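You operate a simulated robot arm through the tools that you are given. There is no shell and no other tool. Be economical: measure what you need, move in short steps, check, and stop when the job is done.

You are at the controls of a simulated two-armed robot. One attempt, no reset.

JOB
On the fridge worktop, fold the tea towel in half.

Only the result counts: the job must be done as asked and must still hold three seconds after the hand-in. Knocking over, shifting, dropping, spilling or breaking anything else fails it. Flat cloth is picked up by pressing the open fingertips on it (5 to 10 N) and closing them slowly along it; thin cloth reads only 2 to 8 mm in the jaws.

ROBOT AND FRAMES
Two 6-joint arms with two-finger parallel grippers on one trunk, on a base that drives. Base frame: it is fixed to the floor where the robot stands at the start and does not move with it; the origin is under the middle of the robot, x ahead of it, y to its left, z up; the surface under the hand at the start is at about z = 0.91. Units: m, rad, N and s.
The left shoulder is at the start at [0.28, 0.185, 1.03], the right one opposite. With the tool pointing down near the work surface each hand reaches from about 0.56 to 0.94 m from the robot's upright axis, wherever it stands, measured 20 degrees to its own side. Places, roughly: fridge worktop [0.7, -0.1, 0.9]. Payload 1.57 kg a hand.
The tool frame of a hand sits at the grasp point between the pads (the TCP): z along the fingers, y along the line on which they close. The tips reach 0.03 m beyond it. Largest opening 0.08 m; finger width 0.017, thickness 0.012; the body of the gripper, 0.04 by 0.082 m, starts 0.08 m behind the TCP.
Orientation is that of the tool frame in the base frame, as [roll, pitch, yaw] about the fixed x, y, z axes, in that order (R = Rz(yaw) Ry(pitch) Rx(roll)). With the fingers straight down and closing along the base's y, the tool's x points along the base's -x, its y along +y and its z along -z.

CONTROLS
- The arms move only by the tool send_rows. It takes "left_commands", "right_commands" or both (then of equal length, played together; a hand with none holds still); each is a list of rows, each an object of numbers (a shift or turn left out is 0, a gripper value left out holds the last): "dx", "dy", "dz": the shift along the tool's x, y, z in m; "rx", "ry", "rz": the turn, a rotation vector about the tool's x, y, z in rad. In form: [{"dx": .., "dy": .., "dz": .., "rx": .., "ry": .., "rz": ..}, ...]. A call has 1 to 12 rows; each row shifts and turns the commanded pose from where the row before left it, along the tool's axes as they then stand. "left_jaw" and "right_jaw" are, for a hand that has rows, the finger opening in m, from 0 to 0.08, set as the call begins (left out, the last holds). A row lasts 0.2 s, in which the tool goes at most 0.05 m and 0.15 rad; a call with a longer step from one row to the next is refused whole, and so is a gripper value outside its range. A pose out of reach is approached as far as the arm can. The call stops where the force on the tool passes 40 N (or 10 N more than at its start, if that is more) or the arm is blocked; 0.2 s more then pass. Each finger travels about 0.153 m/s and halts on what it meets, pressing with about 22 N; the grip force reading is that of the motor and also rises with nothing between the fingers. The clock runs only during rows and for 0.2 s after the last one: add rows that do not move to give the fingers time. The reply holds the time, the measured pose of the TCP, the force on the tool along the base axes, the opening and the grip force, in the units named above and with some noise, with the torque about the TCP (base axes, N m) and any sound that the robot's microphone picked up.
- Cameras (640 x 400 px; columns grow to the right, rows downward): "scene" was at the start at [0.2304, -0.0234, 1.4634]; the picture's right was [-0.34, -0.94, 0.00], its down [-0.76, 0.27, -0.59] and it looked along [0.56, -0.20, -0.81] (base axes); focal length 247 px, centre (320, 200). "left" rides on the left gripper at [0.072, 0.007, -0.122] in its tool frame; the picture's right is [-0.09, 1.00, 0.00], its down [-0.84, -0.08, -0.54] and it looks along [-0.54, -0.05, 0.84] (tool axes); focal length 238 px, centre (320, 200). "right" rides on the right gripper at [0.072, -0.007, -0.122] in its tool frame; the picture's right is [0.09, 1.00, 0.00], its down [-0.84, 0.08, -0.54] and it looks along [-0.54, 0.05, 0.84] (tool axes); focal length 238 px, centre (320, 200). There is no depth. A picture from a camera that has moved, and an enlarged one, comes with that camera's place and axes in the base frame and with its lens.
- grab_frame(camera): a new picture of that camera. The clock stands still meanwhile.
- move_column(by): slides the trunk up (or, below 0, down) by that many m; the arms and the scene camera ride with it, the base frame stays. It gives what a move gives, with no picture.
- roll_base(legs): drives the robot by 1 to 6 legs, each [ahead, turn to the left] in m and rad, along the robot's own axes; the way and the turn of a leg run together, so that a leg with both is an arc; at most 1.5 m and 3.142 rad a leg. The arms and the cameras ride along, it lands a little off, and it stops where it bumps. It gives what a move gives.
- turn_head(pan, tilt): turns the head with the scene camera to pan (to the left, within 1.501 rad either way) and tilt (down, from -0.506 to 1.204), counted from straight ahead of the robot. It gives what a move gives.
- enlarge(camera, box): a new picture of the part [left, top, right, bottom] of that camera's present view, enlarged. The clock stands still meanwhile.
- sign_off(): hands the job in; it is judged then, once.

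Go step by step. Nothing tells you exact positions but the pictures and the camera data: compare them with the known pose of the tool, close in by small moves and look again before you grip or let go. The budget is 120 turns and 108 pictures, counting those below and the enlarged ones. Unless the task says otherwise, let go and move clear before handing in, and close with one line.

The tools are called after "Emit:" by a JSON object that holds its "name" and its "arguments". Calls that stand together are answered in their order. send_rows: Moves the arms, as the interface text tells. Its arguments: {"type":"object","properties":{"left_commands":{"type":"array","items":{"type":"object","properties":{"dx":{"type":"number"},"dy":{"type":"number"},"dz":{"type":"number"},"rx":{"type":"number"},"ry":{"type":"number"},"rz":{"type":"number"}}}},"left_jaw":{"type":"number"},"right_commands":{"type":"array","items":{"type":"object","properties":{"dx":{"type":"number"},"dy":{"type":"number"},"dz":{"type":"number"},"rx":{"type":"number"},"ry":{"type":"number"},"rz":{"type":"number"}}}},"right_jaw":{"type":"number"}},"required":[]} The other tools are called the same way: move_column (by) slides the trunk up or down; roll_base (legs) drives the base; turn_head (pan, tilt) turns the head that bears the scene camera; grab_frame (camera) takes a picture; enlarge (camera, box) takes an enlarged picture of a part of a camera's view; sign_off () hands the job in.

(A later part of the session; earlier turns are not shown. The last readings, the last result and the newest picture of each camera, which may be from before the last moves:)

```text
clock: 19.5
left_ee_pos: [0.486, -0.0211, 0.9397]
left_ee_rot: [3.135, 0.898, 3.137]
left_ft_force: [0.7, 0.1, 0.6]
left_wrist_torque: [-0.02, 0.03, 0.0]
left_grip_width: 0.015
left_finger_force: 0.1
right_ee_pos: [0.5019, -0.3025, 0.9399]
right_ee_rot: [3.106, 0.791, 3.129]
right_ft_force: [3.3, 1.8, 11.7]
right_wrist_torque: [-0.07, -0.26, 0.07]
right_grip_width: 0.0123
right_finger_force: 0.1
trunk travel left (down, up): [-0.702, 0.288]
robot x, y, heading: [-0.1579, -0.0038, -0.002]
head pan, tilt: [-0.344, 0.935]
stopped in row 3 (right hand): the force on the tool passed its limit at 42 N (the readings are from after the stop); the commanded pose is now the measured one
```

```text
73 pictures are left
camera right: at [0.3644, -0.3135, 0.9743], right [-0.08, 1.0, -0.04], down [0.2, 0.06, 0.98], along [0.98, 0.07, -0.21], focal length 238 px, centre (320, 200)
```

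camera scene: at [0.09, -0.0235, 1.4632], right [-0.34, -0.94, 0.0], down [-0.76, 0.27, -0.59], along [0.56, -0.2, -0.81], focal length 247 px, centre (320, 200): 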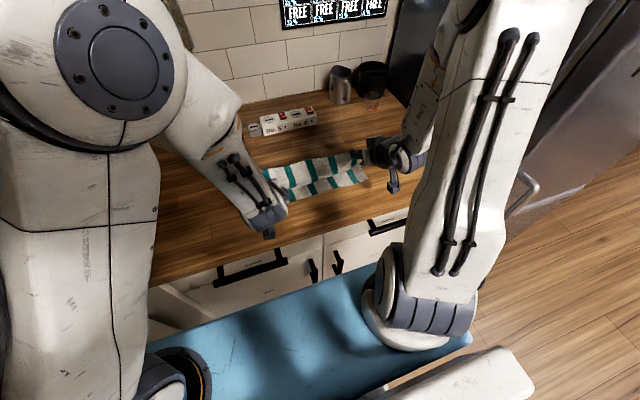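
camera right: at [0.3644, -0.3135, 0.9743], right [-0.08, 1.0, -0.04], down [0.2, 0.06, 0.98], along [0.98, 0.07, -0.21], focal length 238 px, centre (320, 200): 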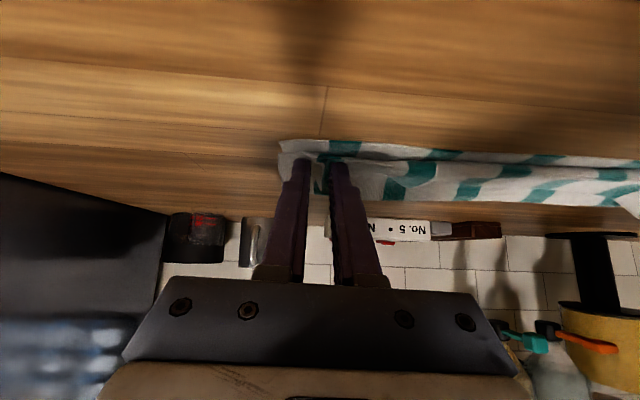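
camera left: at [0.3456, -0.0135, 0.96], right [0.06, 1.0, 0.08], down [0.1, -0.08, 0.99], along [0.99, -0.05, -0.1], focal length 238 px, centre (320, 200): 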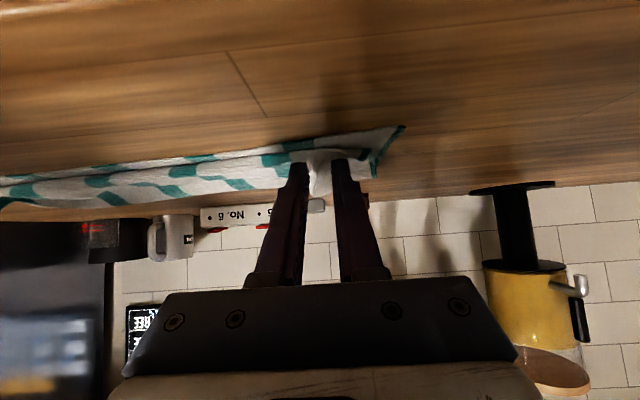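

The jaws are open and the right tips press a little hard. I'll raise the trunk slightly, then withdraw both hands backwards along the fingers.

Emit:
{"name": "send_rows", "arguments": {"left_commands": [{"dz": -0.003}, {"dz": -0.01}, {"dz": -0.012}, {"dz": -0.012}, {"dz": -0.015}, {"dz": -0.015}, {}], "right_commands": [{"dz": -0.003}, {"dz": -0.01}, {"dz": -0.012}, {"dz": -0.012}, {"dz": -0.015}, {"dz": -0.015}, {}], "left_jaw": 0.022, "right_jaw": 0.022}}

Emit:
{"name": "grab_frame", "arguments": {"camera": "left"}}

Emit:
{"name": "grab_frame", "arguments": {"camera": "right"}}

Emit:
{"name": "enlarge", "arguments": {"camera": "scene", "box": [220, 100, 420, 250]}}

```text
clock: 21.1
left_ee_pos: [0.4344, -0.0231, 0.982]
left_ee_rot: [3.133, 0.896, 3.136]
left_ft_force: [0.8, 0.1, 0.3]
left_wrist_torque: [0.0, -0.01, -0.01]
left_grip_width: 0.022
left_finger_force: 0.1
right_ee_pos: [0.4812, -0.324, 0.988]
right_ee_rot: [3.1, 0.78, 3.13]
right_ft_force: [0.5, 0.0, 0.5]
right_wrist_torque: [0.01, -0.01, 0.0]
right_grip_width: 0.0217
right_finger_force: 0.0
right hand out of reach, approached as far as the arm can: row 2, 3, 4, 5, 6
trunk travel left (down, up): [-0.702, 0.288]
robot x, y, heading: [-0.1529, 0.002, -0.0]
head pan, tilt: [-0.344, 0.935]
```

```text
72 pictures are left
camera left: at [0.2945, -0.0165, 1.0023], right [0.06, 1.0, 0.08], down [0.1, -0.08, 0.99], along [0.99, -0.05, -0.1], focal length 238 px, centre (320, 200)
```

left: 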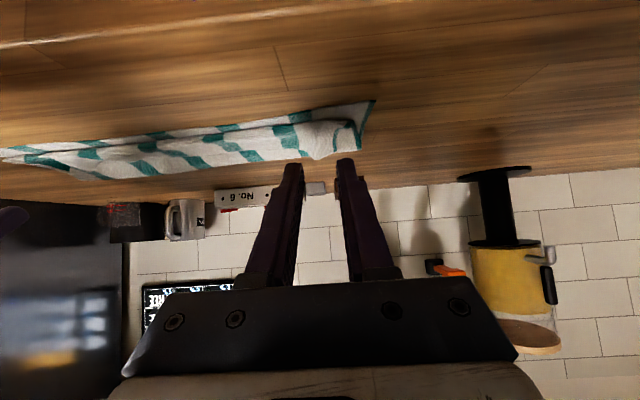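

```text
71 pictures are left
camera right: at [0.3446, -0.3351, 1.0241], right [-0.08, 1.0, -0.04], down [0.21, 0.05, 0.98], along [0.97, 0.07, -0.21], focal length 238 px, centre (320, 200)
```

right: 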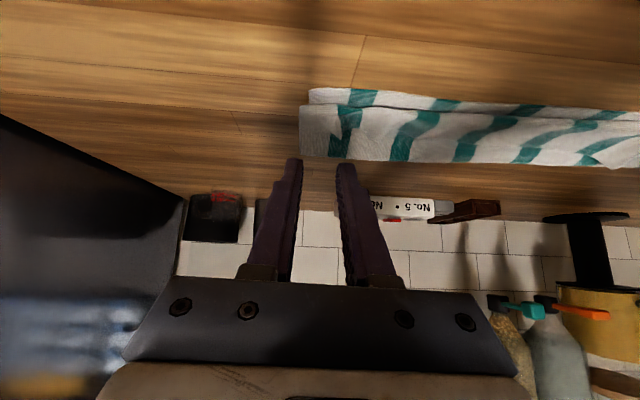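

```text
2.67 times, centred on (320, 175) of scene
camera zoom: at [0.0772, -0.0234, 1.4404], right [-0.34, -0.94, 0.0], down [-0.76, 0.27, -0.59], along [0.56, -0.2, -0.81], focal length 659 px, centre (320, 267)
```

zoom: 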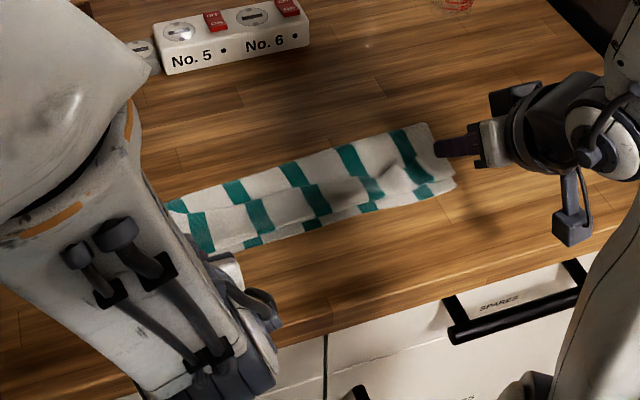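

The towel is released and folded, but the flap's shape isn't clear yet. I'll lift clear and set the hands upright for an unobstructed view.

Emit:
{"name": "move_column", "arguments": {"by": 0.14}}

Emit:
{"name": "send_rows", "arguments": {"left_commands": [{"ry": 0.15, "dy": 0.02}, {"ry": 0.15, "dy": 0.02}, {"ry": 0.15, "dy": 0.02}, {"ry": 0.15, "dy": 0.02}, {"ry": 0.15, "dy": 0.02}, {"ry": 0.145, "dy": 0.02}, {}], "right_commands": [{"ry": 0.14, "dy": -0.01}, {"ry": 0.14, "dy": -0.01}, {"ry": 0.13, "dy": -0.01}, {"ry": 0.13, "dy": -0.01}, {"ry": 0.12, "dy": -0.01}, {"ry": 0.12, "dy": -0.01}, {}]}}

Emit:
{"name": "enlarge", "arguments": {"camera": "scene", "box": [220, 80, 420, 230]}}

Emit:
{"name": "grab_frame", "arguments": {"camera": "left"}}

Emit:
{"name": "grab_frame", "arguments": {"camera": "right"}}

```text
clock: 22.8
left_ee_pos: [0.4357, -0.0237, 1.1222]
left_ee_rot: [3.134, 0.897, 3.138]
left_ft_force: [-0.4, 0.0, -0.5]
left_wrist_torque: [0.01, 0.03, -0.02]
left_grip_width: 0.022
left_finger_force: 0.1
right_ee_pos: [0.4819, -0.3251, 1.1278]
right_ee_rot: [3.101, 0.782, 3.128]
right_ft_force: [0.1, -0.1, 0.4]
right_wrist_torque: [0.01, -0.02, -0.03]
right_grip_width: 0.0219
right_finger_force: 0.1
trunk travel left (down, up): [-0.842, 0.148]
robot x, y, heading: [-0.1539, -0.0003, 0.004]
head pan, tilt: [-0.344, 0.935]
```

```text
clock: 24.4
left_ee_pos: [0.4368, 0.0978, 1.1231]
left_ee_rot: [3.138, 0.002, -3.14]
left_ft_force: [0.0, -0.2, -0.9]
left_wrist_torque: [0.01, 0.0, 0.0]
left_grip_width: 0.0221
left_finger_force: 0.1
right_ee_pos: [0.4818, -0.3845, 1.1251]
right_ee_rot: [3.115, 0.0, -3.125]
right_ft_force: [0.3, -0.5, -0.3]
right_wrist_torque: [0.02, 0.02, -0.01]
right_grip_width: 0.0219
right_finger_force: 0.1
trunk travel left (down, up): [-0.842, 0.148]
robot x, y, heading: [-0.1544, -0.0012, 0.0]
head pan, tilt: [-0.344, 0.935]
```

```text
2.67 times, centred on (320, 155) of scene
camera zoom: at [0.0777, -0.0234, 1.5803], right [-0.34, -0.94, 0.0], down [-0.76, 0.27, -0.59], along [0.56, -0.2, -0.81], focal length 659 px, centre (320, 320)
```

zoom: 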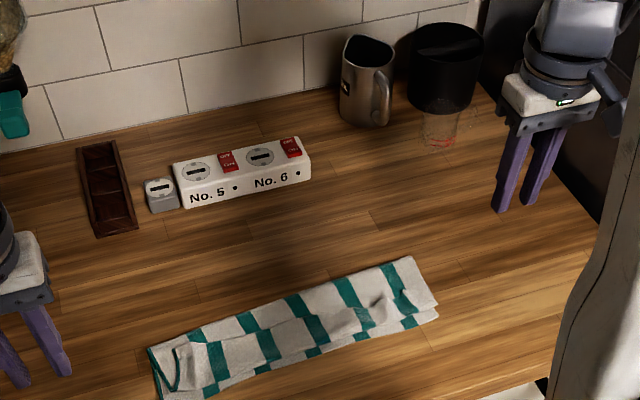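

```text
68 pictures are left
camera left: at [0.3635, 0.1037, 1.2447], right [0.09, 1.0, 0.0], down [0.84, -0.08, 0.54], along [0.54, -0.04, -0.84], focal length 238 px, centre (320, 200)
```

left: 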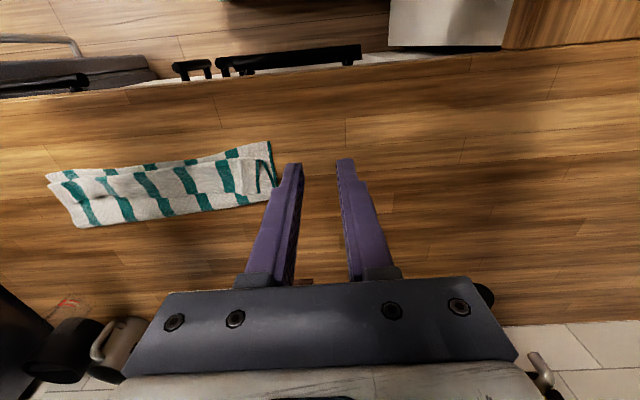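

```text
67 pictures are left
camera right: at [0.4111, -0.3965, 1.2479], right [-0.11, 0.99, 0.03], down [0.84, 0.07, 0.54], along [0.54, 0.08, -0.84], focal length 238 px, centre (320, 200)
```

right: 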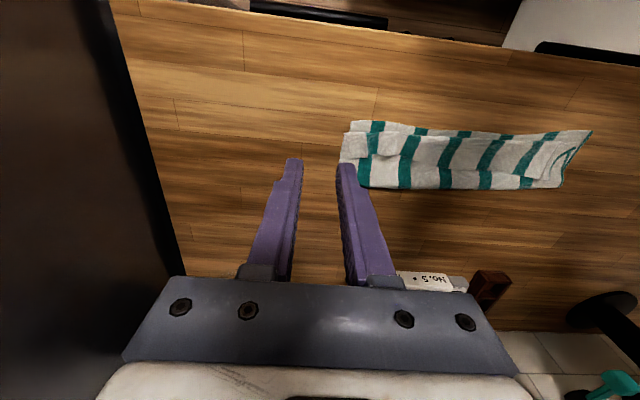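

I'll look closer at how the upper layer's edge lies.

Emit:
{"name": "enlarge", "arguments": {"camera": "scene", "box": [260, 150, 366, 216]}}

Emit:
{"name": "enlarge", "arguments": {"camera": "left", "box": [30, 90, 310, 265]}}

Emit:
{"name": "enlarge", "arguments": {"camera": "right", "box": [330, 70, 610, 245]}}

```text
6.04 times, centred on (313, 183) of scene
camera zoom: at [0.0777, -0.0234, 1.5803], right [-0.34, -0.94, 0.0], down [-0.76, 0.27, -0.59], along [0.56, -0.2, -0.81], focal length 1492 px, centre (362, 303)
```

zoom: 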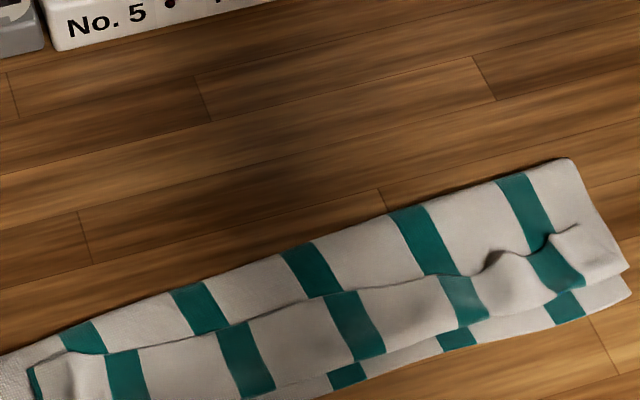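

```text
2.29 times, centred on (170, 178) of left
camera zoom: at [0.3635, 0.1037, 1.2447], right [0.09, 1.0, 0.0], down [0.84, -0.08, 0.54], along [0.54, -0.04, -0.84], focal length 545 px, centre (663, 251)
```

zoom: 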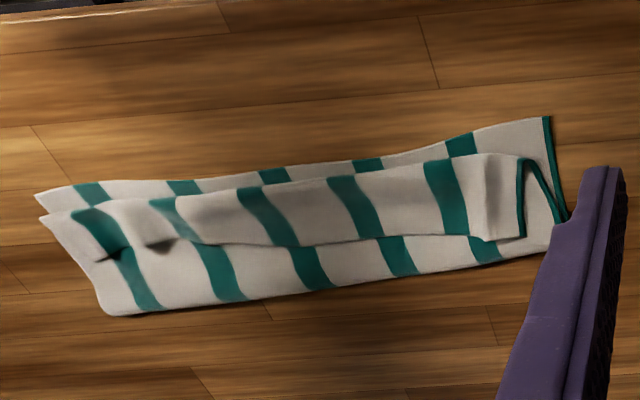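

```text
2.29 times, centred on (470, 158) of right
camera zoom: at [0.4111, -0.3965, 1.2479], right [-0.11, 0.99, 0.03], down [0.84, 0.07, 0.54], along [0.54, 0.08, -0.84], focal length 545 px, centre (-23, 297)
```

zoom: 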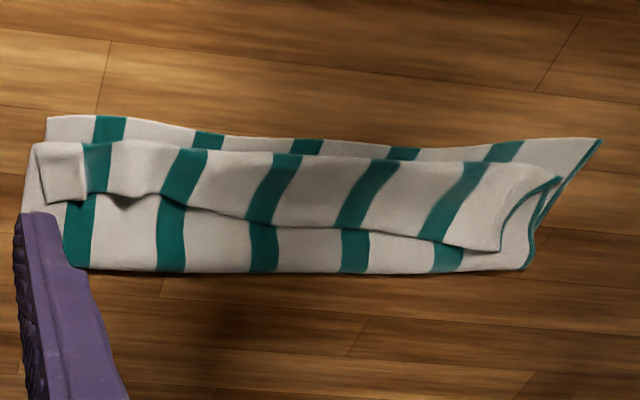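

The upper layer has a flap 4–5 cm wide folded back on itself (free edge at x ≈ 0.545, turn at x ≈ 0.50). I'll pinch that free edge at both ends, lift it, and lay it down again taut and further forward. First the trunk goes back down and the hands move over the flap's edge.

Emit:
{"name": "move_column", "arguments": {"by": -0.1}}

Emit:
{"name": "send_rows", "arguments": {"left_commands": [{"dx": -0.02, "dy": -0.025}, {"dx": -0.02, "dy": -0.025}, {"dx": -0.02, "dy": -0.025}, {"dx": -0.02, "dy": -0.025}, {"dx": -0.024, "dy": -0.033}, {"dz": 0.02}, {"dz": 0.02}, {}], "right_commands": [{"dx": -0.01, "dy": 0.017, "rx": 0.026}, {"dx": -0.01, "dy": 0.017}, {"dx": -0.01, "dy": 0.017}, {"dx": -0.01, "dy": 0.017}, {"dx": -0.013, "dy": 0.017}, {"dz": 0.02}, {"dz": 0.02}, {}], "left_jaw": 0.03, "right_jaw": 0.03}}

Emit:
{"name": "enlarge", "arguments": {"camera": "left", "box": [180, 60, 500, 260]}}

Emit:
{"name": "enlarge", "arguments": {"camera": "right", "box": [180, 60, 500, 260]}}

```text
clock: 25.7
left_ee_pos: [0.4352, 0.0972, 1.0221]
left_ee_rot: [3.135, 0.001, -3.141]
left_ft_force: [-0.2, 0.3, 0.0]
left_wrist_torque: [0.01, 0.01, -0.01]
left_grip_width: 0.0222
left_finger_force: 0.1
right_ee_pos: [0.4821, -0.3846, 1.0272]
right_ee_rot: [3.113, 0.001, -3.127]
right_ft_force: [0.2, -0.4, 0.5]
right_wrist_torque: [-0.01, -0.01, 0.02]
right_grip_width: 0.0219
right_finger_force: 0.0
trunk travel left (down, up): [-0.742, 0.248]
robot x, y, heading: [-0.1541, -0.0005, 0.0]
head pan, tilt: [-0.344, 0.935]
```

```text
clock: 27.5
left_ee_pos: [0.5412, -0.0349, 0.9828]
left_ee_rot: [3.137, 0.003, -3.14]
left_ft_force: [0.7, -0.4, 0.2]
left_wrist_torque: [0.03, 0.0, 0.02]
left_grip_width: 0.03
left_finger_force: 0.0
right_ee_pos: [0.5343, -0.2993, 0.9851]
right_ee_rot: [3.139, 0.002, -3.125]
right_ft_force: [0.8, 0.7, 0.1]
right_wrist_torque: [0.02, 0.01, -0.02]
right_grip_width: 0.0301
right_finger_force: 0.1
trunk travel left (down, up): [-0.742, 0.248]
robot x, y, heading: [-0.1547, -0.0013, 0.003]
head pan, tilt: [-0.344, 0.935]
```

```text
2.00 times, centred on (340, 160) of left
camera zoom: at [0.4669, -0.029, 1.1042], right [0.09, 1.0, 0.01], down [0.84, -0.08, 0.54], along [0.54, -0.04, -0.84], focal length 477 px, centre (280, 280)
```

zoom: 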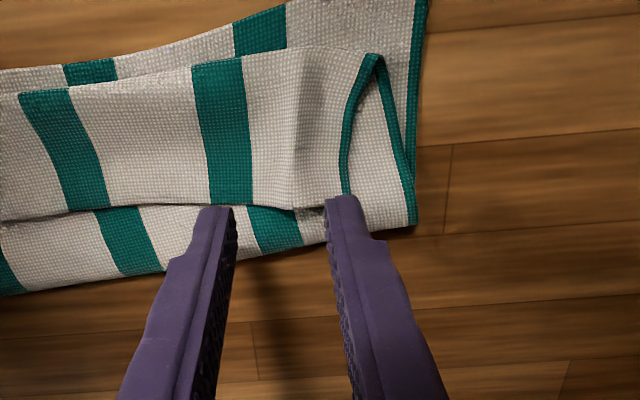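

```text
2.00 times, centred on (340, 160) of right
camera zoom: at [0.4623, -0.3075, 1.1078], right [-0.11, 0.99, 0.0], down [0.83, 0.09, 0.54], along [0.54, 0.06, -0.84], focal length 477 px, centre (280, 280)
```

zoom: 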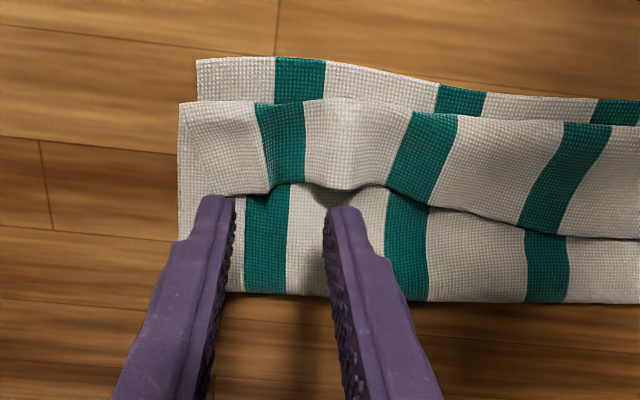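

The flap's edge is at x ≈ 0.545 on the left and 0.537 on the right. I'll shift both hands 8 mm towards me and go down to touch.

Emit:
{"name": "send_rows", "arguments": {"left_commands": [{"dx": 0.008, "dy": -0.004}, {"dz": 0.012}, {"dz": 0.01}, {"dz": 0.004}, {"dz": 0.003}, {}], "right_commands": [{"dx": 0.008}, {"dz": 0.012}, {"dz": 0.012}, {"dz": 0.004}, {"dz": 0.003}, {}]}}

```text
clock: 28.9
left_ee_pos: [0.5324, -0.039, 0.9535]
left_ee_rot: [3.136, 0.002, -3.14]
left_ft_force: [0.0, -0.6, -0.5]
left_wrist_torque: [0.0, -0.01, 0.0]
left_grip_width: 0.0301
left_finger_force: 0.0
right_ee_pos: [0.5267, -0.2987, 0.9557]
right_ee_rot: [3.14, 0.002, -3.126]
right_ft_force: [0.3, -0.3, -0.4]
right_wrist_torque: [0.0, 0.0, -0.04]
right_grip_width: 0.0297
right_finger_force: 0.0
trunk travel left (down, up): [-0.742, 0.248]
robot x, y, heading: [-0.1511, 0.0003, -0.0]
head pan, tilt: [-0.344, 0.935]
```

Emit:
{"name": "send_rows", "arguments": {"left_commands": [{"dz": 0.002}, {"dz": 0.002}, {"dz": 0.002}, {}], "right_commands": [{"dz": 0.002}, {"dz": 0.002}, {"dz": 0.002}, {}]}}

Emit:
{"name": "enlarge", "arguments": {"camera": "left", "box": [240, 100, 400, 200]}}

Emit:
{"name": "enlarge", "arguments": {"camera": "right", "box": [240, 100, 400, 200]}}

```text
clock: 29.9
left_ee_pos: [0.5323, -0.0398, 0.9473]
left_ee_rot: [3.136, 0.0, -3.141]
left_ft_force: [0.3, -0.1, -0.1]
left_wrist_torque: [0.03, 0.0, 0.01]
left_grip_width: 0.0298
left_finger_force: 0.0
right_ee_pos: [0.5266, -0.298, 0.95]
right_ee_rot: [3.141, 0.002, -3.125]
right_ft_force: [-0.3, 0.9, -0.1]
right_wrist_torque: [0.02, -0.01, 0.0]
right_grip_width: 0.0298
right_finger_force: 0.0
trunk travel left (down, up): [-0.742, 0.248]
robot x, y, heading: [-0.152, -0.0005, 0.001]
head pan, tilt: [-0.344, 0.935]
```

```text
4.00 times, centred on (320, 150) of left
camera zoom: at [0.4593, -0.0331, 1.0693], right [0.09, 1.0, 0.01], down [0.84, -0.08, 0.54], along [0.54, -0.04, -0.84], focal length 953 px, centre (320, 400)
```

zoom: 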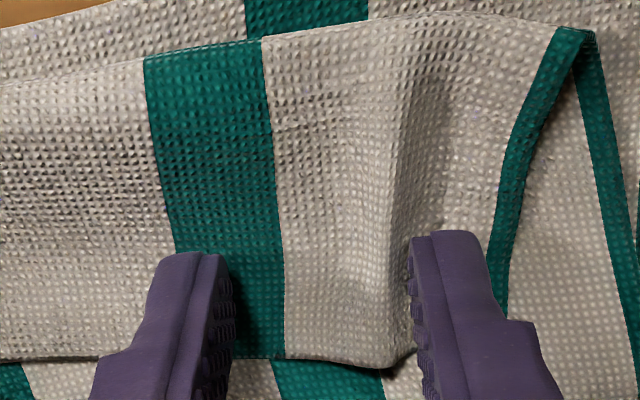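

```text
4.00 times, centred on (320, 150) of right
camera zoom: at [0.4542, -0.3072, 1.0715], right [-0.11, 0.99, 0.0], down [0.83, 0.09, 0.54], along [0.54, 0.06, -0.84], focal length 953 px, centre (320, 400)
```

zoom: 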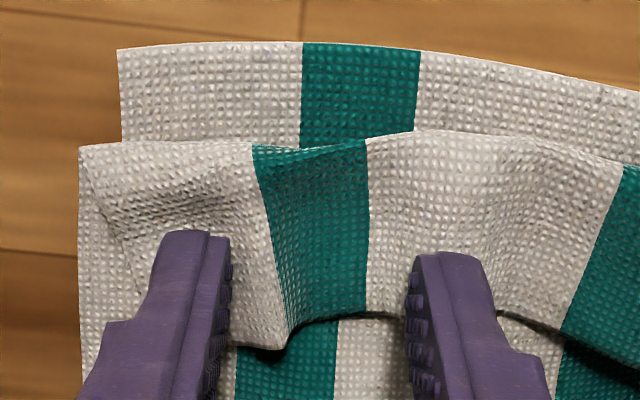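

Placement looks right; the right hand moves 4 mm further in, then both go down to contact.

Emit:
{"name": "send_rows", "arguments": {"left_commands": [{}, {"dz": 0.002}, {}], "right_commands": [{"dx": 0.004}, {"dz": 0.004}, {}]}}

```text
clock: 30.7
left_ee_pos: [0.5317, -0.0394, 0.9449]
left_ee_rot: [3.137, 0.001, -3.139]
left_ft_force: [-0.4, 0.6, -0.2]
left_wrist_torque: [0.0, 0.02, 0.01]
left_grip_width: 0.0302
left_finger_force: 0.1
right_ee_pos: [0.5234, -0.2973, 0.9456]
right_ee_rot: [3.141, 0.002, -3.126]
right_ft_force: [0.6, 0.0, 0.6]
right_wrist_torque: [0.0, 0.02, -0.01]
right_grip_width: 0.0299
right_finger_force: 0.0
trunk travel left (down, up): [-0.742, 0.248]
robot x, y, heading: [-0.1553, -0.0014, -0.003]
head pan, tilt: [-0.344, 0.935]
```

Emit:
{"name": "send_rows", "arguments": {"left_commands": [{"dz": 0.0015}, {}], "right_commands": [{"dz": 0.0015}, {}]}}

Emit:
{"name": "send_rows", "arguments": {"left_commands": [{"dz": 0.001}, {}], "right_commands": [{"dz": 0.001}, {}]}}

```text
clock: 31.3
left_ee_pos: [0.5328, -0.0392, 0.9444]
left_ee_rot: [3.136, 0.002, 3.142]
left_ft_force: [-0.1, -0.4, 1.7]
left_wrist_torque: [-0.01, 0.02, 0.04]
left_grip_width: 0.0298
left_finger_force: 0.0
right_ee_pos: [0.523, -0.2982, 0.9446]
right_ee_rot: [3.139, 0.001, -3.128]
right_ft_force: [-0.2, 0.0, 1.6]
right_wrist_torque: [-0.05, 0.0, 0.04]
right_grip_width: 0.0302
right_finger_force: 0.1
trunk travel left (down, up): [-0.742, 0.248]
robot x, y, heading: [-0.1511, -0.0012, 0.003]
head pan, tilt: [-0.344, 0.935]
```

```text
clock: 31.9
left_ee_pos: [0.5327, -0.0396, 0.9429]
left_ee_rot: [3.137, 0.002, -3.14]
left_ft_force: [0.5, -0.2, 2.6]
left_wrist_torque: [-0.01, -0.04, -0.02]
left_grip_width: 0.0301
left_finger_force: 0.0
right_ee_pos: [0.522, -0.2985, 0.9451]
right_ee_rot: [3.139, 0.001, -3.126]
right_ft_force: [0.6, -0.3, 2.7]
right_wrist_torque: [-0.06, -0.02, 0.05]
right_grip_width: 0.0301
right_finger_force: 0.5
trunk travel left (down, up): [-0.742, 0.248]
robot x, y, heading: [-0.1553, -0.0017, -0.002]
head pan, tilt: [-0.344, 0.935]
```

Light contact now; I'll press to about 5 N and close slowly.

Emit:
{"name": "send_rows", "arguments": {"left_commands": [{"dz": 0.001}, {}], "right_commands": [{"dz": 0.001}, {}], "left_jaw": 0.025, "right_jaw": 0.025}}

Emit:
{"name": "send_rows", "arguments": {"left_commands": [{}], "right_commands": [{}], "left_jaw": 0.018, "right_jaw": 0.018}}

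Emit:
{"name": "enlarge", "arguments": {"camera": "left", "box": [240, 100, 400, 200]}}

Emit:
{"name": "enlarge", "arguments": {"camera": "right", "box": [240, 100, 400, 200]}}

```text
clock: 32.5
left_ee_pos: [0.5313, -0.0387, 0.943]
left_ee_rot: [3.137, 0.003, -3.14]
left_ft_force: [-0.7, 0.3, 9.6]
left_wrist_torque: [0.04, 0.0, -0.02]
left_grip_width: 0.0236
left_finger_force: 0.1
right_ee_pos: [0.5226, -0.2993, 0.9426]
right_ee_rot: [3.138, 0.002, -3.126]
right_ft_force: [1.1, -0.1, 5.4]
right_wrist_torque: [-0.06, -0.01, 0.04]
right_grip_width: 0.0238
right_finger_force: 0.0
trunk travel left (down, up): [-0.742, 0.248]
robot x, y, heading: [-0.153, -0.0017, -0.005]
head pan, tilt: [-0.344, 0.935]
```

```text
clock: 32.9
left_ee_pos: [0.5321, -0.0391, 0.9415]
left_ee_rot: [3.139, 0.003, -3.141]
left_ft_force: [0.0, -0.4, 11.8]
left_wrist_torque: [-0.01, -0.03, 0.0]
left_grip_width: 0.0166
left_finger_force: 0.0
right_ee_pos: [0.5222, -0.299, 0.943]
right_ee_rot: [3.141, 0.001, -3.125]
right_ft_force: [0.7, 0.2, 5.8]
right_wrist_torque: [-0.04, 0.0, 0.03]
right_grip_width: 0.0168
right_finger_force: 0.0
trunk travel left (down, up): [-0.742, 0.248]
robot x, y, heading: [-0.1528, 0.004, 0.001]
head pan, tilt: [-0.344, 0.935]
```

```text
4.00 times, centred on (320, 150) of left
camera zoom: at [0.459, -0.0329, 1.0641], right [0.09, 1.0, 0.0], down [0.83, -0.08, 0.54], along [0.54, -0.05, -0.84], focal length 953 px, centre (320, 400)
```

zoom: 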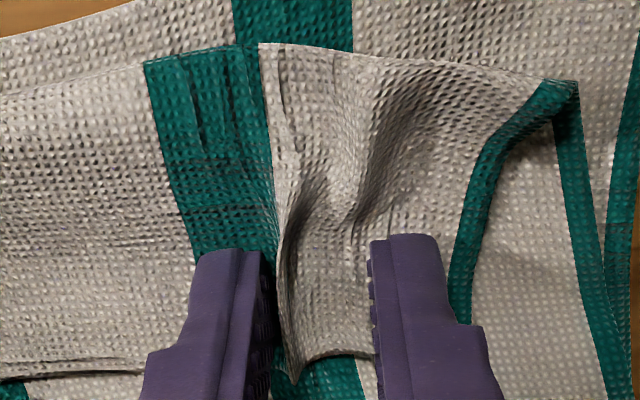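

```text
4.00 times, centred on (320, 150) of right
camera zoom: at [0.4499, -0.3074, 1.0649], right [-0.11, 0.99, 0.0], down [0.83, 0.09, 0.54], along [0.54, 0.06, -0.84], focal length 953 px, centre (320, 400)
```

zoom: 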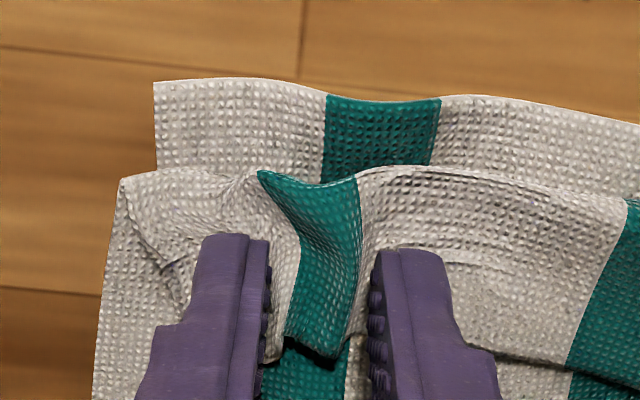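

Single-layer rucks are forming in both jaws, so I'll close fully.

Emit:
{"name": "send_rows", "arguments": {"left_commands": [{}], "right_commands": [{}], "left_jaw": 0.011, "right_jaw": 0.011}}

Emit:
{"name": "send_rows", "arguments": {"left_commands": [{}], "right_commands": [{}], "left_jaw": 0.006, "right_jaw": 0.006}}

Emit:
{"name": "send_rows", "arguments": {"left_commands": [{}, {}, {}], "right_commands": [{}, {}, {}], "left_jaw": 0.0, "right_jaw": 0.0}}

Emit:
{"name": "send_rows", "arguments": {"left_commands": [{"dz": -0.006}, {"dz": -0.008}, {"dz": -0.008}, {"dz": -0.008}, {}], "right_commands": [{"dz": -0.006}, {"dz": -0.008}, {"dz": -0.008}, {"dz": -0.008}, {}]}}

Emit:
{"name": "enlarge", "arguments": {"camera": "scene", "box": [220, 80, 420, 230]}}

Emit:
{"name": "grab_frame", "arguments": {"camera": "left"}}

Emit:
{"name": "grab_frame", "arguments": {"camera": "right"}}

```text
clock: 33.3
left_ee_pos: [0.5319, -0.0386, 0.9424]
left_ee_rot: [3.137, 0.004, -3.14]
left_ft_force: [0.9, -0.9, 12.7]
left_wrist_torque: [0.0, -0.02, 0.0]
left_grip_width: 0.0113
left_finger_force: 0.5
right_ee_pos: [0.5221, -0.2987, 0.9423]
right_ee_rot: [3.14, 0.002, -3.124]
right_ft_force: [-0.3, 0.6, 6.3]
right_wrist_torque: [-0.01, -0.01, -0.01]
right_grip_width: 0.011
right_finger_force: 0.2
trunk travel left (down, up): [-0.742, 0.248]
robot x, y, heading: [-0.1499, -0.0009, 0.001]
head pan, tilt: [-0.344, 0.935]
```

```text
clock: 33.7
left_ee_pos: [0.5325, -0.0398, 0.9429]
left_ee_rot: [3.138, 0.004, -3.139]
left_ft_force: [-0.1, -3.8, 13.0]
left_wrist_torque: [-0.11, -0.03, 0.01]
left_grip_width: 0.0049
left_finger_force: 5.6
right_ee_pos: [0.5216, -0.2986, 0.9432]
right_ee_rot: [3.138, 0.001, -3.125]
right_ft_force: [0.8, 4.2, 6.6]
right_wrist_torque: [0.12, 0.02, -0.03]
right_grip_width: 0.0082
right_finger_force: 1.4
trunk travel left (down, up): [-0.742, 0.248]
robot x, y, heading: [-0.1554, -0.0026, -0.006]
head pan, tilt: [-0.344, 0.935]
```

```text
clock: 34.5
left_ee_pos: [0.5323, -0.0396, 0.942]
left_ee_rot: [3.138, 0.002, -3.14]
left_ft_force: [-0.3, -11.4, 14.4]
left_wrist_torque: [-0.35, 0.03, 0.01]
left_grip_width: 0.0023
left_finger_force: 21.7
right_ee_pos: [0.5215, -0.2988, 0.9431]
right_ee_rot: [3.14, 0.001, -3.126]
right_ft_force: [-0.1, 10.1, 5.7]
right_wrist_torque: [0.28, -0.05, 0.01]
right_grip_width: 0.0036
right_finger_force: 22.0
trunk travel left (down, up): [-0.742, 0.248]
robot x, y, heading: [-0.1569, -0.0023, 0.0]
head pan, tilt: [-0.344, 0.935]
```

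```text
clock: 35.7
left_ee_pos: [0.5317, -0.0398, 0.9721]
left_ee_rot: [3.136, 0.001, -3.14]
left_ft_force: [0.1, -11.2, 0.7]
left_wrist_torque: [-0.33, -0.01, -0.01]
left_grip_width: 0.0021
left_finger_force: 22.4
right_ee_pos: [0.5224, -0.2986, 0.9724]
right_ee_rot: [3.14, 0.0, -3.126]
right_ft_force: [-0.1, 10.7, -0.1]
right_wrist_torque: [0.29, 0.02, -0.05]
right_grip_width: 0.0034
right_finger_force: 21.9
trunk travel left (down, up): [-0.742, 0.248]
robot x, y, heading: [-0.1486, 0.002, -0.004]
head pan, tilt: [-0.344, 0.935]
```

```text
2.67 times, centred on (320, 155) of scene
camera zoom: at [0.0772, -0.0234, 1.4804], right [-0.34, -0.94, 0.0], down [-0.76, 0.27, -0.59], along [0.56, -0.2, -0.81], focal length 659 px, centre (320, 320)
```

zoom: 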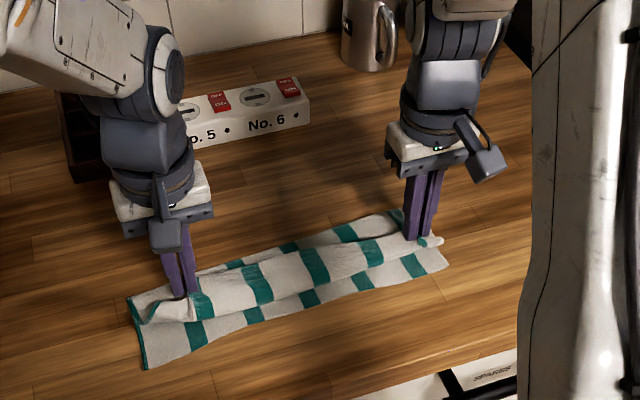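

```text
56 pictures are left
camera left: at [0.459, -0.0331, 1.0938], right [0.09, 1.0, 0.01], down [0.84, -0.08, 0.54], along [0.54, -0.04, -0.84], focal length 238 px, centre (320, 200)
```

left: 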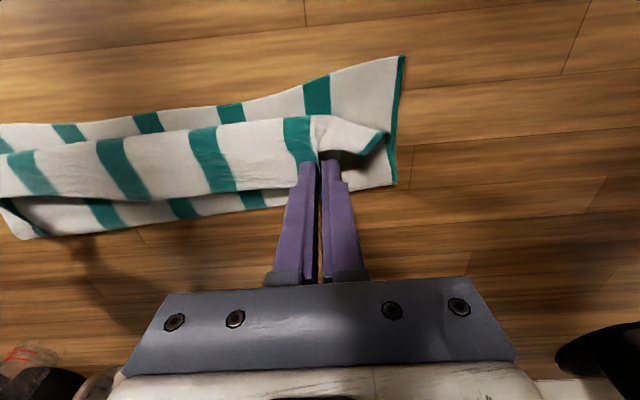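

```text
55 pictures are left
camera right: at [0.4502, -0.3071, 1.0942], right [-0.11, 0.99, 0.0], down [0.83, 0.09, 0.54], along [0.54, 0.06, -0.84], focal length 238 px, centre (320, 200)
```

right: 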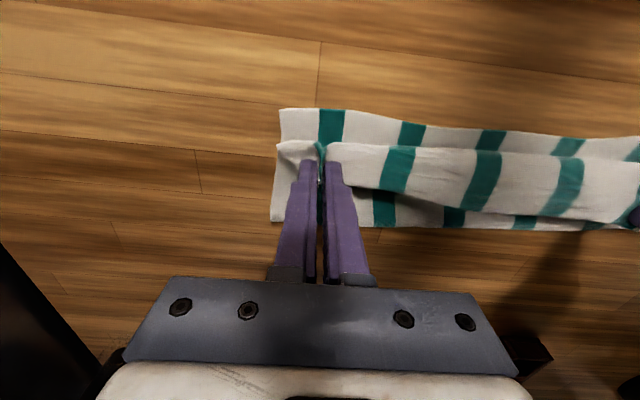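

Both ends of the flap are held. I'll ease the sideways pull, then lift to 10 cm and slightly forward to unroll the upper layer fully.

Emit:
{"name": "send_rows", "arguments": {"left_commands": [{"dz": -0.01, "dy": -0.003}, {"dz": -0.01, "dy": -0.002, "dx": -0.005}, {"dz": -0.01, "dx": -0.005}, {"dz": -0.01, "dx": -0.005}, {"dz": -0.01, "dx": -0.005}, {"dz": -0.01, "dx": -0.005}, {"dz": -0.01, "dx": -0.005}, {}], "right_commands": [{"dz": -0.01, "dy": 0.003}, {"dz": -0.01, "dy": 0.002, "dx": -0.007}, {"dz": -0.01, "dx": -0.007}, {"dz": -0.01, "dx": -0.007}, {"dz": -0.01, "dx": -0.006}, {"dz": -0.01, "dx": -0.006}, {"dz": -0.01, "dx": -0.006}, {}]}}

Emit:
{"name": "enlarge", "arguments": {"camera": "scene", "box": [220, 80, 420, 230]}}

Emit:
{"name": "grab_frame", "arguments": {"camera": "left"}}

Emit:
{"name": "grab_frame", "arguments": {"camera": "right"}}

```text
clock: 37.5
left_ee_pos: [0.5605, -0.0444, 1.0417]
left_ee_rot: [3.137, 0.002, -3.139]
left_ft_force: [0.3, 0.2, 0.3]
left_wrist_torque: [0.0, 0.02, -0.03]
left_grip_width: 0.0023
left_finger_force: 21.5
right_ee_pos: [0.5609, -0.2918, 1.0421]
right_ee_rot: [-3.141, 0.001, -3.126]
right_ft_force: [-0.8, 0.2, -0.2]
right_wrist_torque: [-0.01, 0.0, -0.02]
right_grip_width: 0.0033
right_finger_force: 21.9
trunk travel left (down, up): [-0.742, 0.248]
robot x, y, heading: [-0.1549, 0.0013, -0.004]
head pan, tilt: [-0.344, 0.935]
```

```text
2.67 times, centred on (320, 155) of scene
camera zoom: at [0.0773, -0.0234, 1.4803], right [-0.34, -0.94, 0.0], down [-0.76, 0.27, -0.59], along [0.56, -0.2, -0.81], focal length 659 px, centre (320, 320)
```

zoom: 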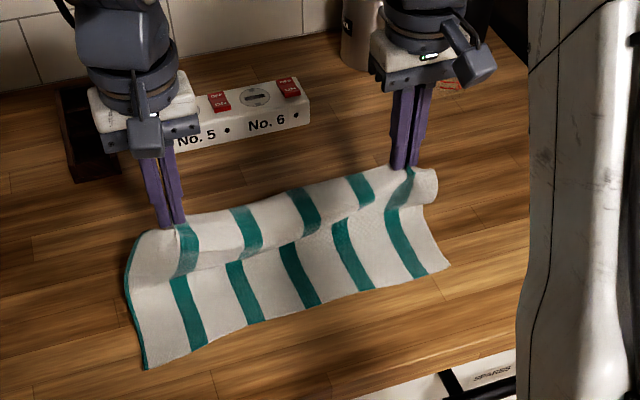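

```text
53 pictures are left
camera left: at [0.489, -0.0382, 1.1636], right [0.09, 1.0, 0.01], down [0.84, -0.08, 0.54], along [0.54, -0.04, -0.84], focal length 238 px, centre (320, 200)
```

left: 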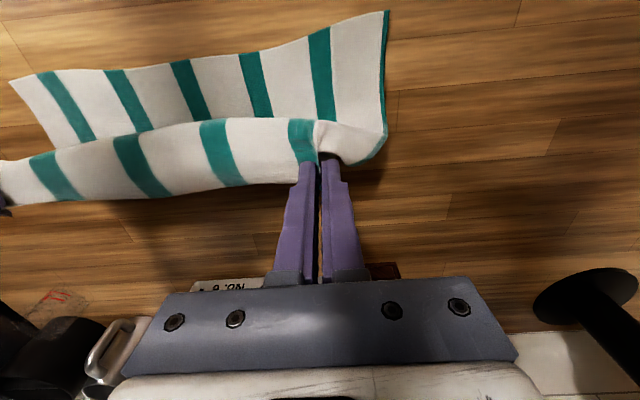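

```text
52 pictures are left
camera right: at [0.4893, -0.302, 1.1644], right [-0.11, 0.99, 0.0], down [0.83, 0.09, 0.54], along [0.54, 0.06, -0.84], focal length 238 px, centre (320, 200)
```

right: 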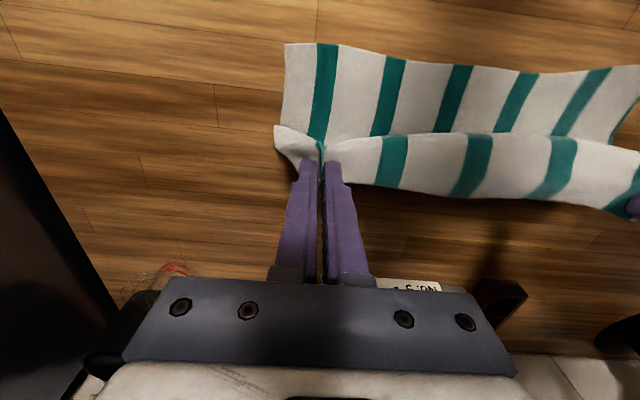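

The upper layer hangs freely now with only about 1 cm of tail beyond the grips. I'll tilt the fingers forward again about the fingertips.

Emit:
{"name": "send_rows", "arguments": {"left_commands": [{"dx": 0.0039, "dz": 0.0019, "ry": -0.15}, {"dx": 0.0041, "dz": 0.0013, "ry": -0.15}, {"dx": 0.0043, "dz": 0.0006, "ry": -0.15}, {"dx": 0.0043, "ry": -0.15}, {"dx": 0.0043, "dz": -0.0006, "ry": -0.15}, {"dx": 0.0042, "dz": -0.0013, "ry": -0.15}, {}], "right_commands": [{"dx": 0.0039, "dz": 0.0019, "ry": -0.15}, {"dx": 0.0041, "dz": 0.0013, "ry": -0.15}, {"dx": 0.0043, "dz": 0.0006, "ry": -0.15}, {"dx": 0.0043, "ry": -0.15}, {"dx": 0.0043, "dz": -0.0006, "ry": -0.15}, {"dx": 0.0042, "dz": -0.0013, "ry": -0.15}, {}]}}

```text
clock: 39.1
left_ee_pos: [0.5382, -0.0445, 1.0306]
left_ee_rot: [3.134, 0.902, 3.136]
left_ft_force: [-0.1, -0.3, 0.2]
left_wrist_torque: [-0.01, -0.04, 0.02]
left_grip_width: 0.002
left_finger_force: 21.9
right_ee_pos: [0.5373, -0.2934, 1.0316]
right_ee_rot: [3.137, 0.902, -3.13]
right_ft_force: [-0.2, 0.0, -1.0]
right_wrist_torque: [-0.01, 0.0, -0.02]
right_grip_width: 0.0029
right_finger_force: 22.0
trunk travel left (down, up): [-0.742, 0.248]
robot x, y, heading: [-0.1531, -0.0014, 0.002]
head pan, tilt: [-0.344, 0.935]
```

Both hands reached the tilt this time. I'll try 0.3 rad more.

Emit:
{"name": "send_rows", "arguments": {"left_commands": [{"dx": 0.0045, "dz": 0.0007, "ry": -0.15}, {"dx": 0.0045, "ry": -0.15}, {}], "right_commands": [{"dx": 0.0045, "dz": 0.0007, "ry": -0.15}, {"dx": 0.0045, "ry": -0.15}, {}]}}

Emit:
{"name": "grab_frame", "arguments": {"camera": "left"}}

Emit:
{"name": "grab_frame", "arguments": {"camera": "scene"}}

```text
clock: 39.9
left_ee_pos: [0.5347, -0.0482, 1.0244]
left_ee_rot: [3.13, 1.206, 3.125]
left_ft_force: [1.2, -23.3, 4.4]
left_wrist_torque: [-0.25, -0.11, -0.68]
left_grip_width: 0.0024
left_finger_force: 21.8
right_ee_pos: [0.5442, -0.3103, 1.0703]
right_ee_rot: [3.089, 1.191, 3.12]
right_ft_force: [-0.4, 23.0, -3.9]
right_wrist_torque: [0.25, 0.12, 0.72]
right_grip_width: 0.0036
right_finger_force: 22.3
right hand out of reach, approached as far as the arm can: row 1, 2
trunk travel left (down, up): [-0.742, 0.248]
robot x, y, heading: [-0.1538, 0.0026, -0.002]
head pan, tilt: [-0.344, 0.935]
```

```text
51 pictures are left
camera left: at [0.394, -0.0401, 1.0006], right [0.04, 1.0, 0.09], down [-0.21, -0.08, 0.97], along [0.98, -0.06, 0.2], focal length 238 px, centre (320, 200)
```

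left: 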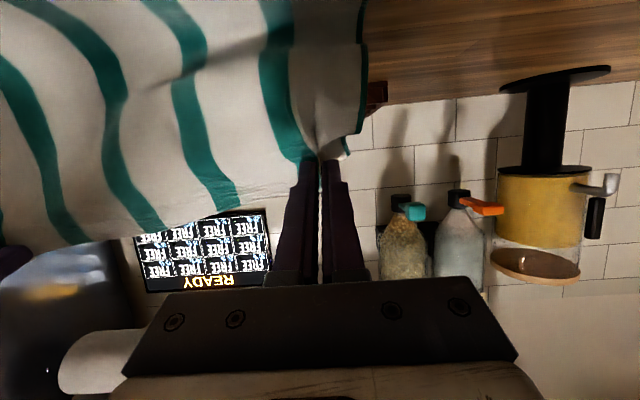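

```text
50 pictures are left
camera scene: at [0.0775, -0.0237, 1.4803], right [-0.34, -0.94, 0.0], down [-0.76, 0.27, -0.59], along [0.56, -0.2, -0.81], focal length 247 px, centre (320, 200)
```

scene: 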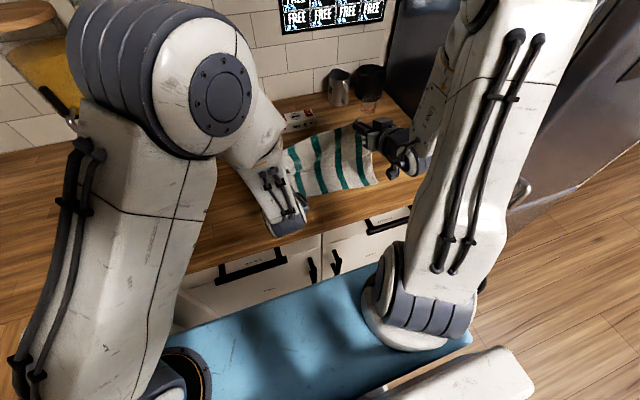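

That extra tilt is out of the right arm's reach and stretches the towel, so I'll take it back at once.

Emit:
{"name": "send_rows", "arguments": {"left_commands": [{"dx": -0.0045, "ry": 0.15}, {"dx": -0.0045, "dz": -0.0007, "ry": 0.15}, {}], "right_commands": [{"dx": -0.0045, "ry": 0.15}, {"dx": -0.0045, "dz": -0.0007, "ry": 0.15}, {}]}}

Emit:
{"name": "grab_frame", "arguments": {"camera": "left"}}

Emit:
{"name": "grab_frame", "arguments": {"camera": "right"}}

```text
clock: 40.7
left_ee_pos: [0.5384, -0.0467, 1.033]
left_ee_rot: [3.136, 0.904, 3.131]
left_ft_force: [1.6, -28.9, 5.3]
left_wrist_torque: [-0.57, -0.15, -0.71]
left_grip_width: 0.0024
left_finger_force: 21.4
right_ee_pos: [0.5478, -0.3114, 1.079]
right_ee_rot: [3.136, 0.9, -3.127]
right_ft_force: [-1.7, 28.5, -5.5]
right_wrist_torque: [0.51, 0.19, 0.69]
right_grip_width: 0.0043
right_finger_force: 22.0
trunk travel left (down, up): [-0.742, 0.248]
robot x, y, heading: [-0.1531, 0.0005, -0.003]
head pan, tilt: [-0.344, 0.935]
```

```text
49 pictures are left
camera left: at [0.3964, -0.0389, 1.0512], right [0.06, 1.0, 0.08], down [0.09, -0.08, 0.99], along [0.99, -0.05, -0.1], focal length 238 px, centre (320, 200)
```

left: 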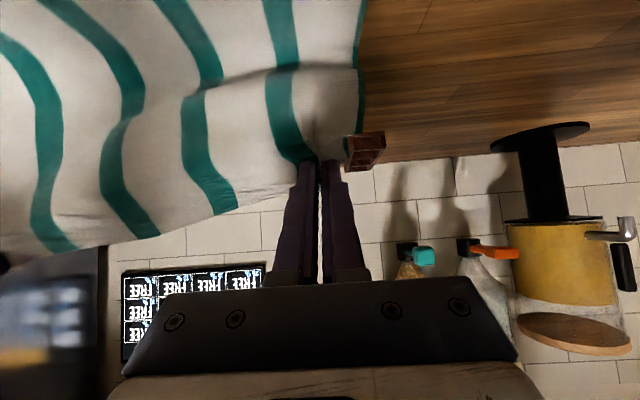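

```text
48 pictures are left
camera right: at [0.4085, -0.3209, 1.099], right [-0.07, 0.99, -0.07], down [0.09, 0.08, 0.99], along [0.99, 0.07, -0.1], focal length 238 px, centre (320, 200)
```

right: 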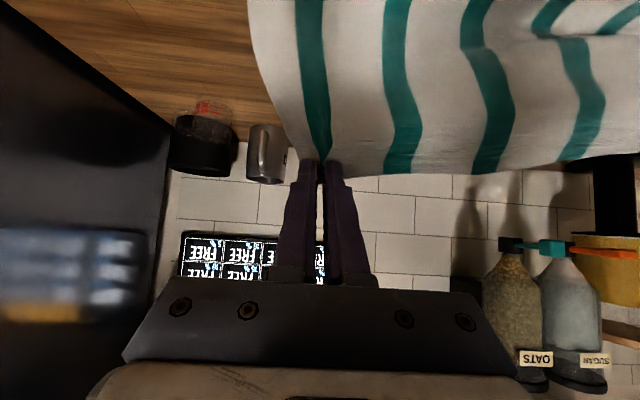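

The right hand's command got reset about 5 cm too high; I'll bring it back down level with the left.

Emit:
{"name": "send_rows", "arguments": {"right_commands": [{"dx": 0.0108, "dy": 0.0045, "dz": 0.0053}, {"dx": 0.0108, "dy": 0.0045, "dz": 0.0053}, {"dx": 0.0108, "dy": 0.0045, "dz": 0.0053}, {"dx": 0.0108, "dy": 0.0045, "dz": 0.0053}, {}]}}

Emit:
{"name": "enlarge", "arguments": {"camera": "scene", "box": [220, 80, 420, 230]}}

Emit:
{"name": "grab_frame", "arguments": {"camera": "left"}}

Emit:
{"name": "grab_frame", "arguments": {"camera": "right"}}

```text
clock: 41.9
left_ee_pos: [0.5372, -0.0432, 1.0306]
left_ee_rot: [3.132, 0.902, 3.139]
left_ft_force: [0.0, -1.8, -0.6]
left_wrist_torque: [-0.03, 0.01, 0.04]
left_grip_width: 0.0021
left_finger_force: 21.7
right_ee_pos: [0.5391, -0.2963, 1.0328]
right_ee_rot: [3.136, 0.904, -3.132]
right_ft_force: [0.4, 2.1, -0.6]
right_wrist_torque: [0.05, 0.0, 0.01]
right_grip_width: 0.0028
right_finger_force: 21.6
trunk travel left (down, up): [-0.742, 0.248]
robot x, y, heading: [-0.1533, -0.0006, 0.002]
head pan, tilt: [-0.344, 0.935]
```

```text
2.67 times, centred on (320, 155) of scene
camera zoom: at [0.0774, -0.0235, 1.4803], right [-0.34, -0.94, 0.0], down [-0.76, 0.27, -0.59], along [0.56, -0.2, -0.81], focal length 659 px, centre (320, 320)
```

zoom: 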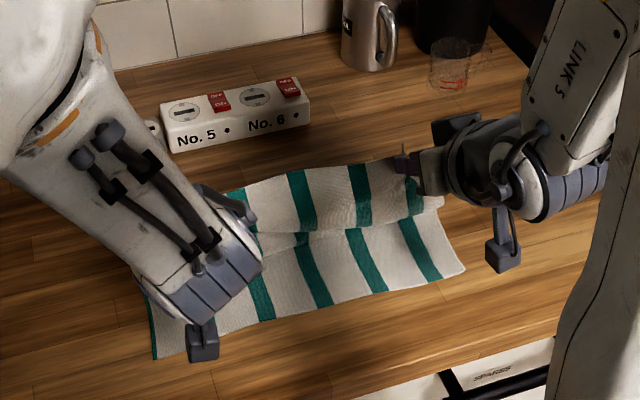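

```text
46 pictures are left
camera left: at [0.3961, -0.0371, 1.05], right [0.05, 1.0, 0.08], down [0.1, -0.08, 0.99], along [0.99, -0.05, -0.1], focal length 238 px, centre (320, 200)
```

left: 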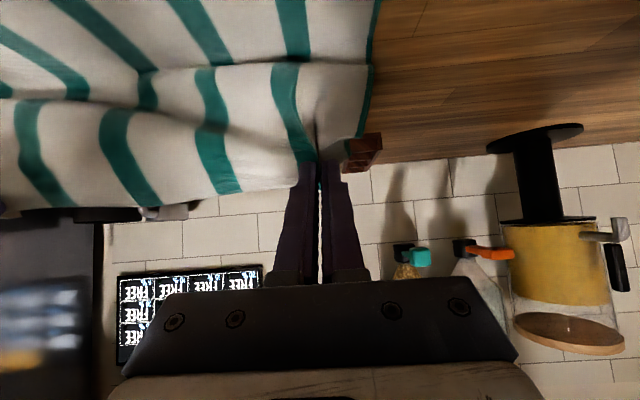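

```text
45 pictures are left
camera right: at [0.3985, -0.3047, 1.0523], right [-0.07, 0.99, -0.07], down [0.09, 0.08, 0.99], along [0.99, 0.06, -0.1], focal length 238 px, centre (320, 200)
```

right: 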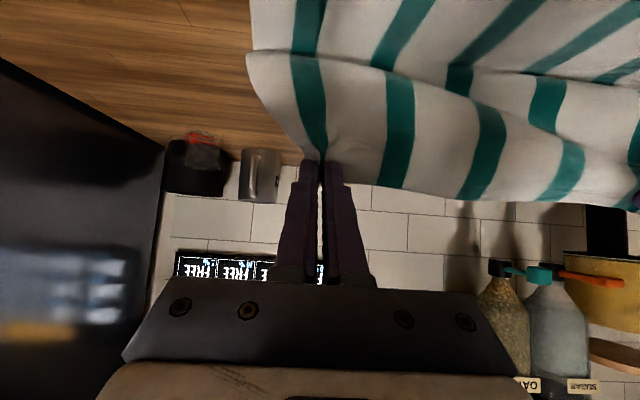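

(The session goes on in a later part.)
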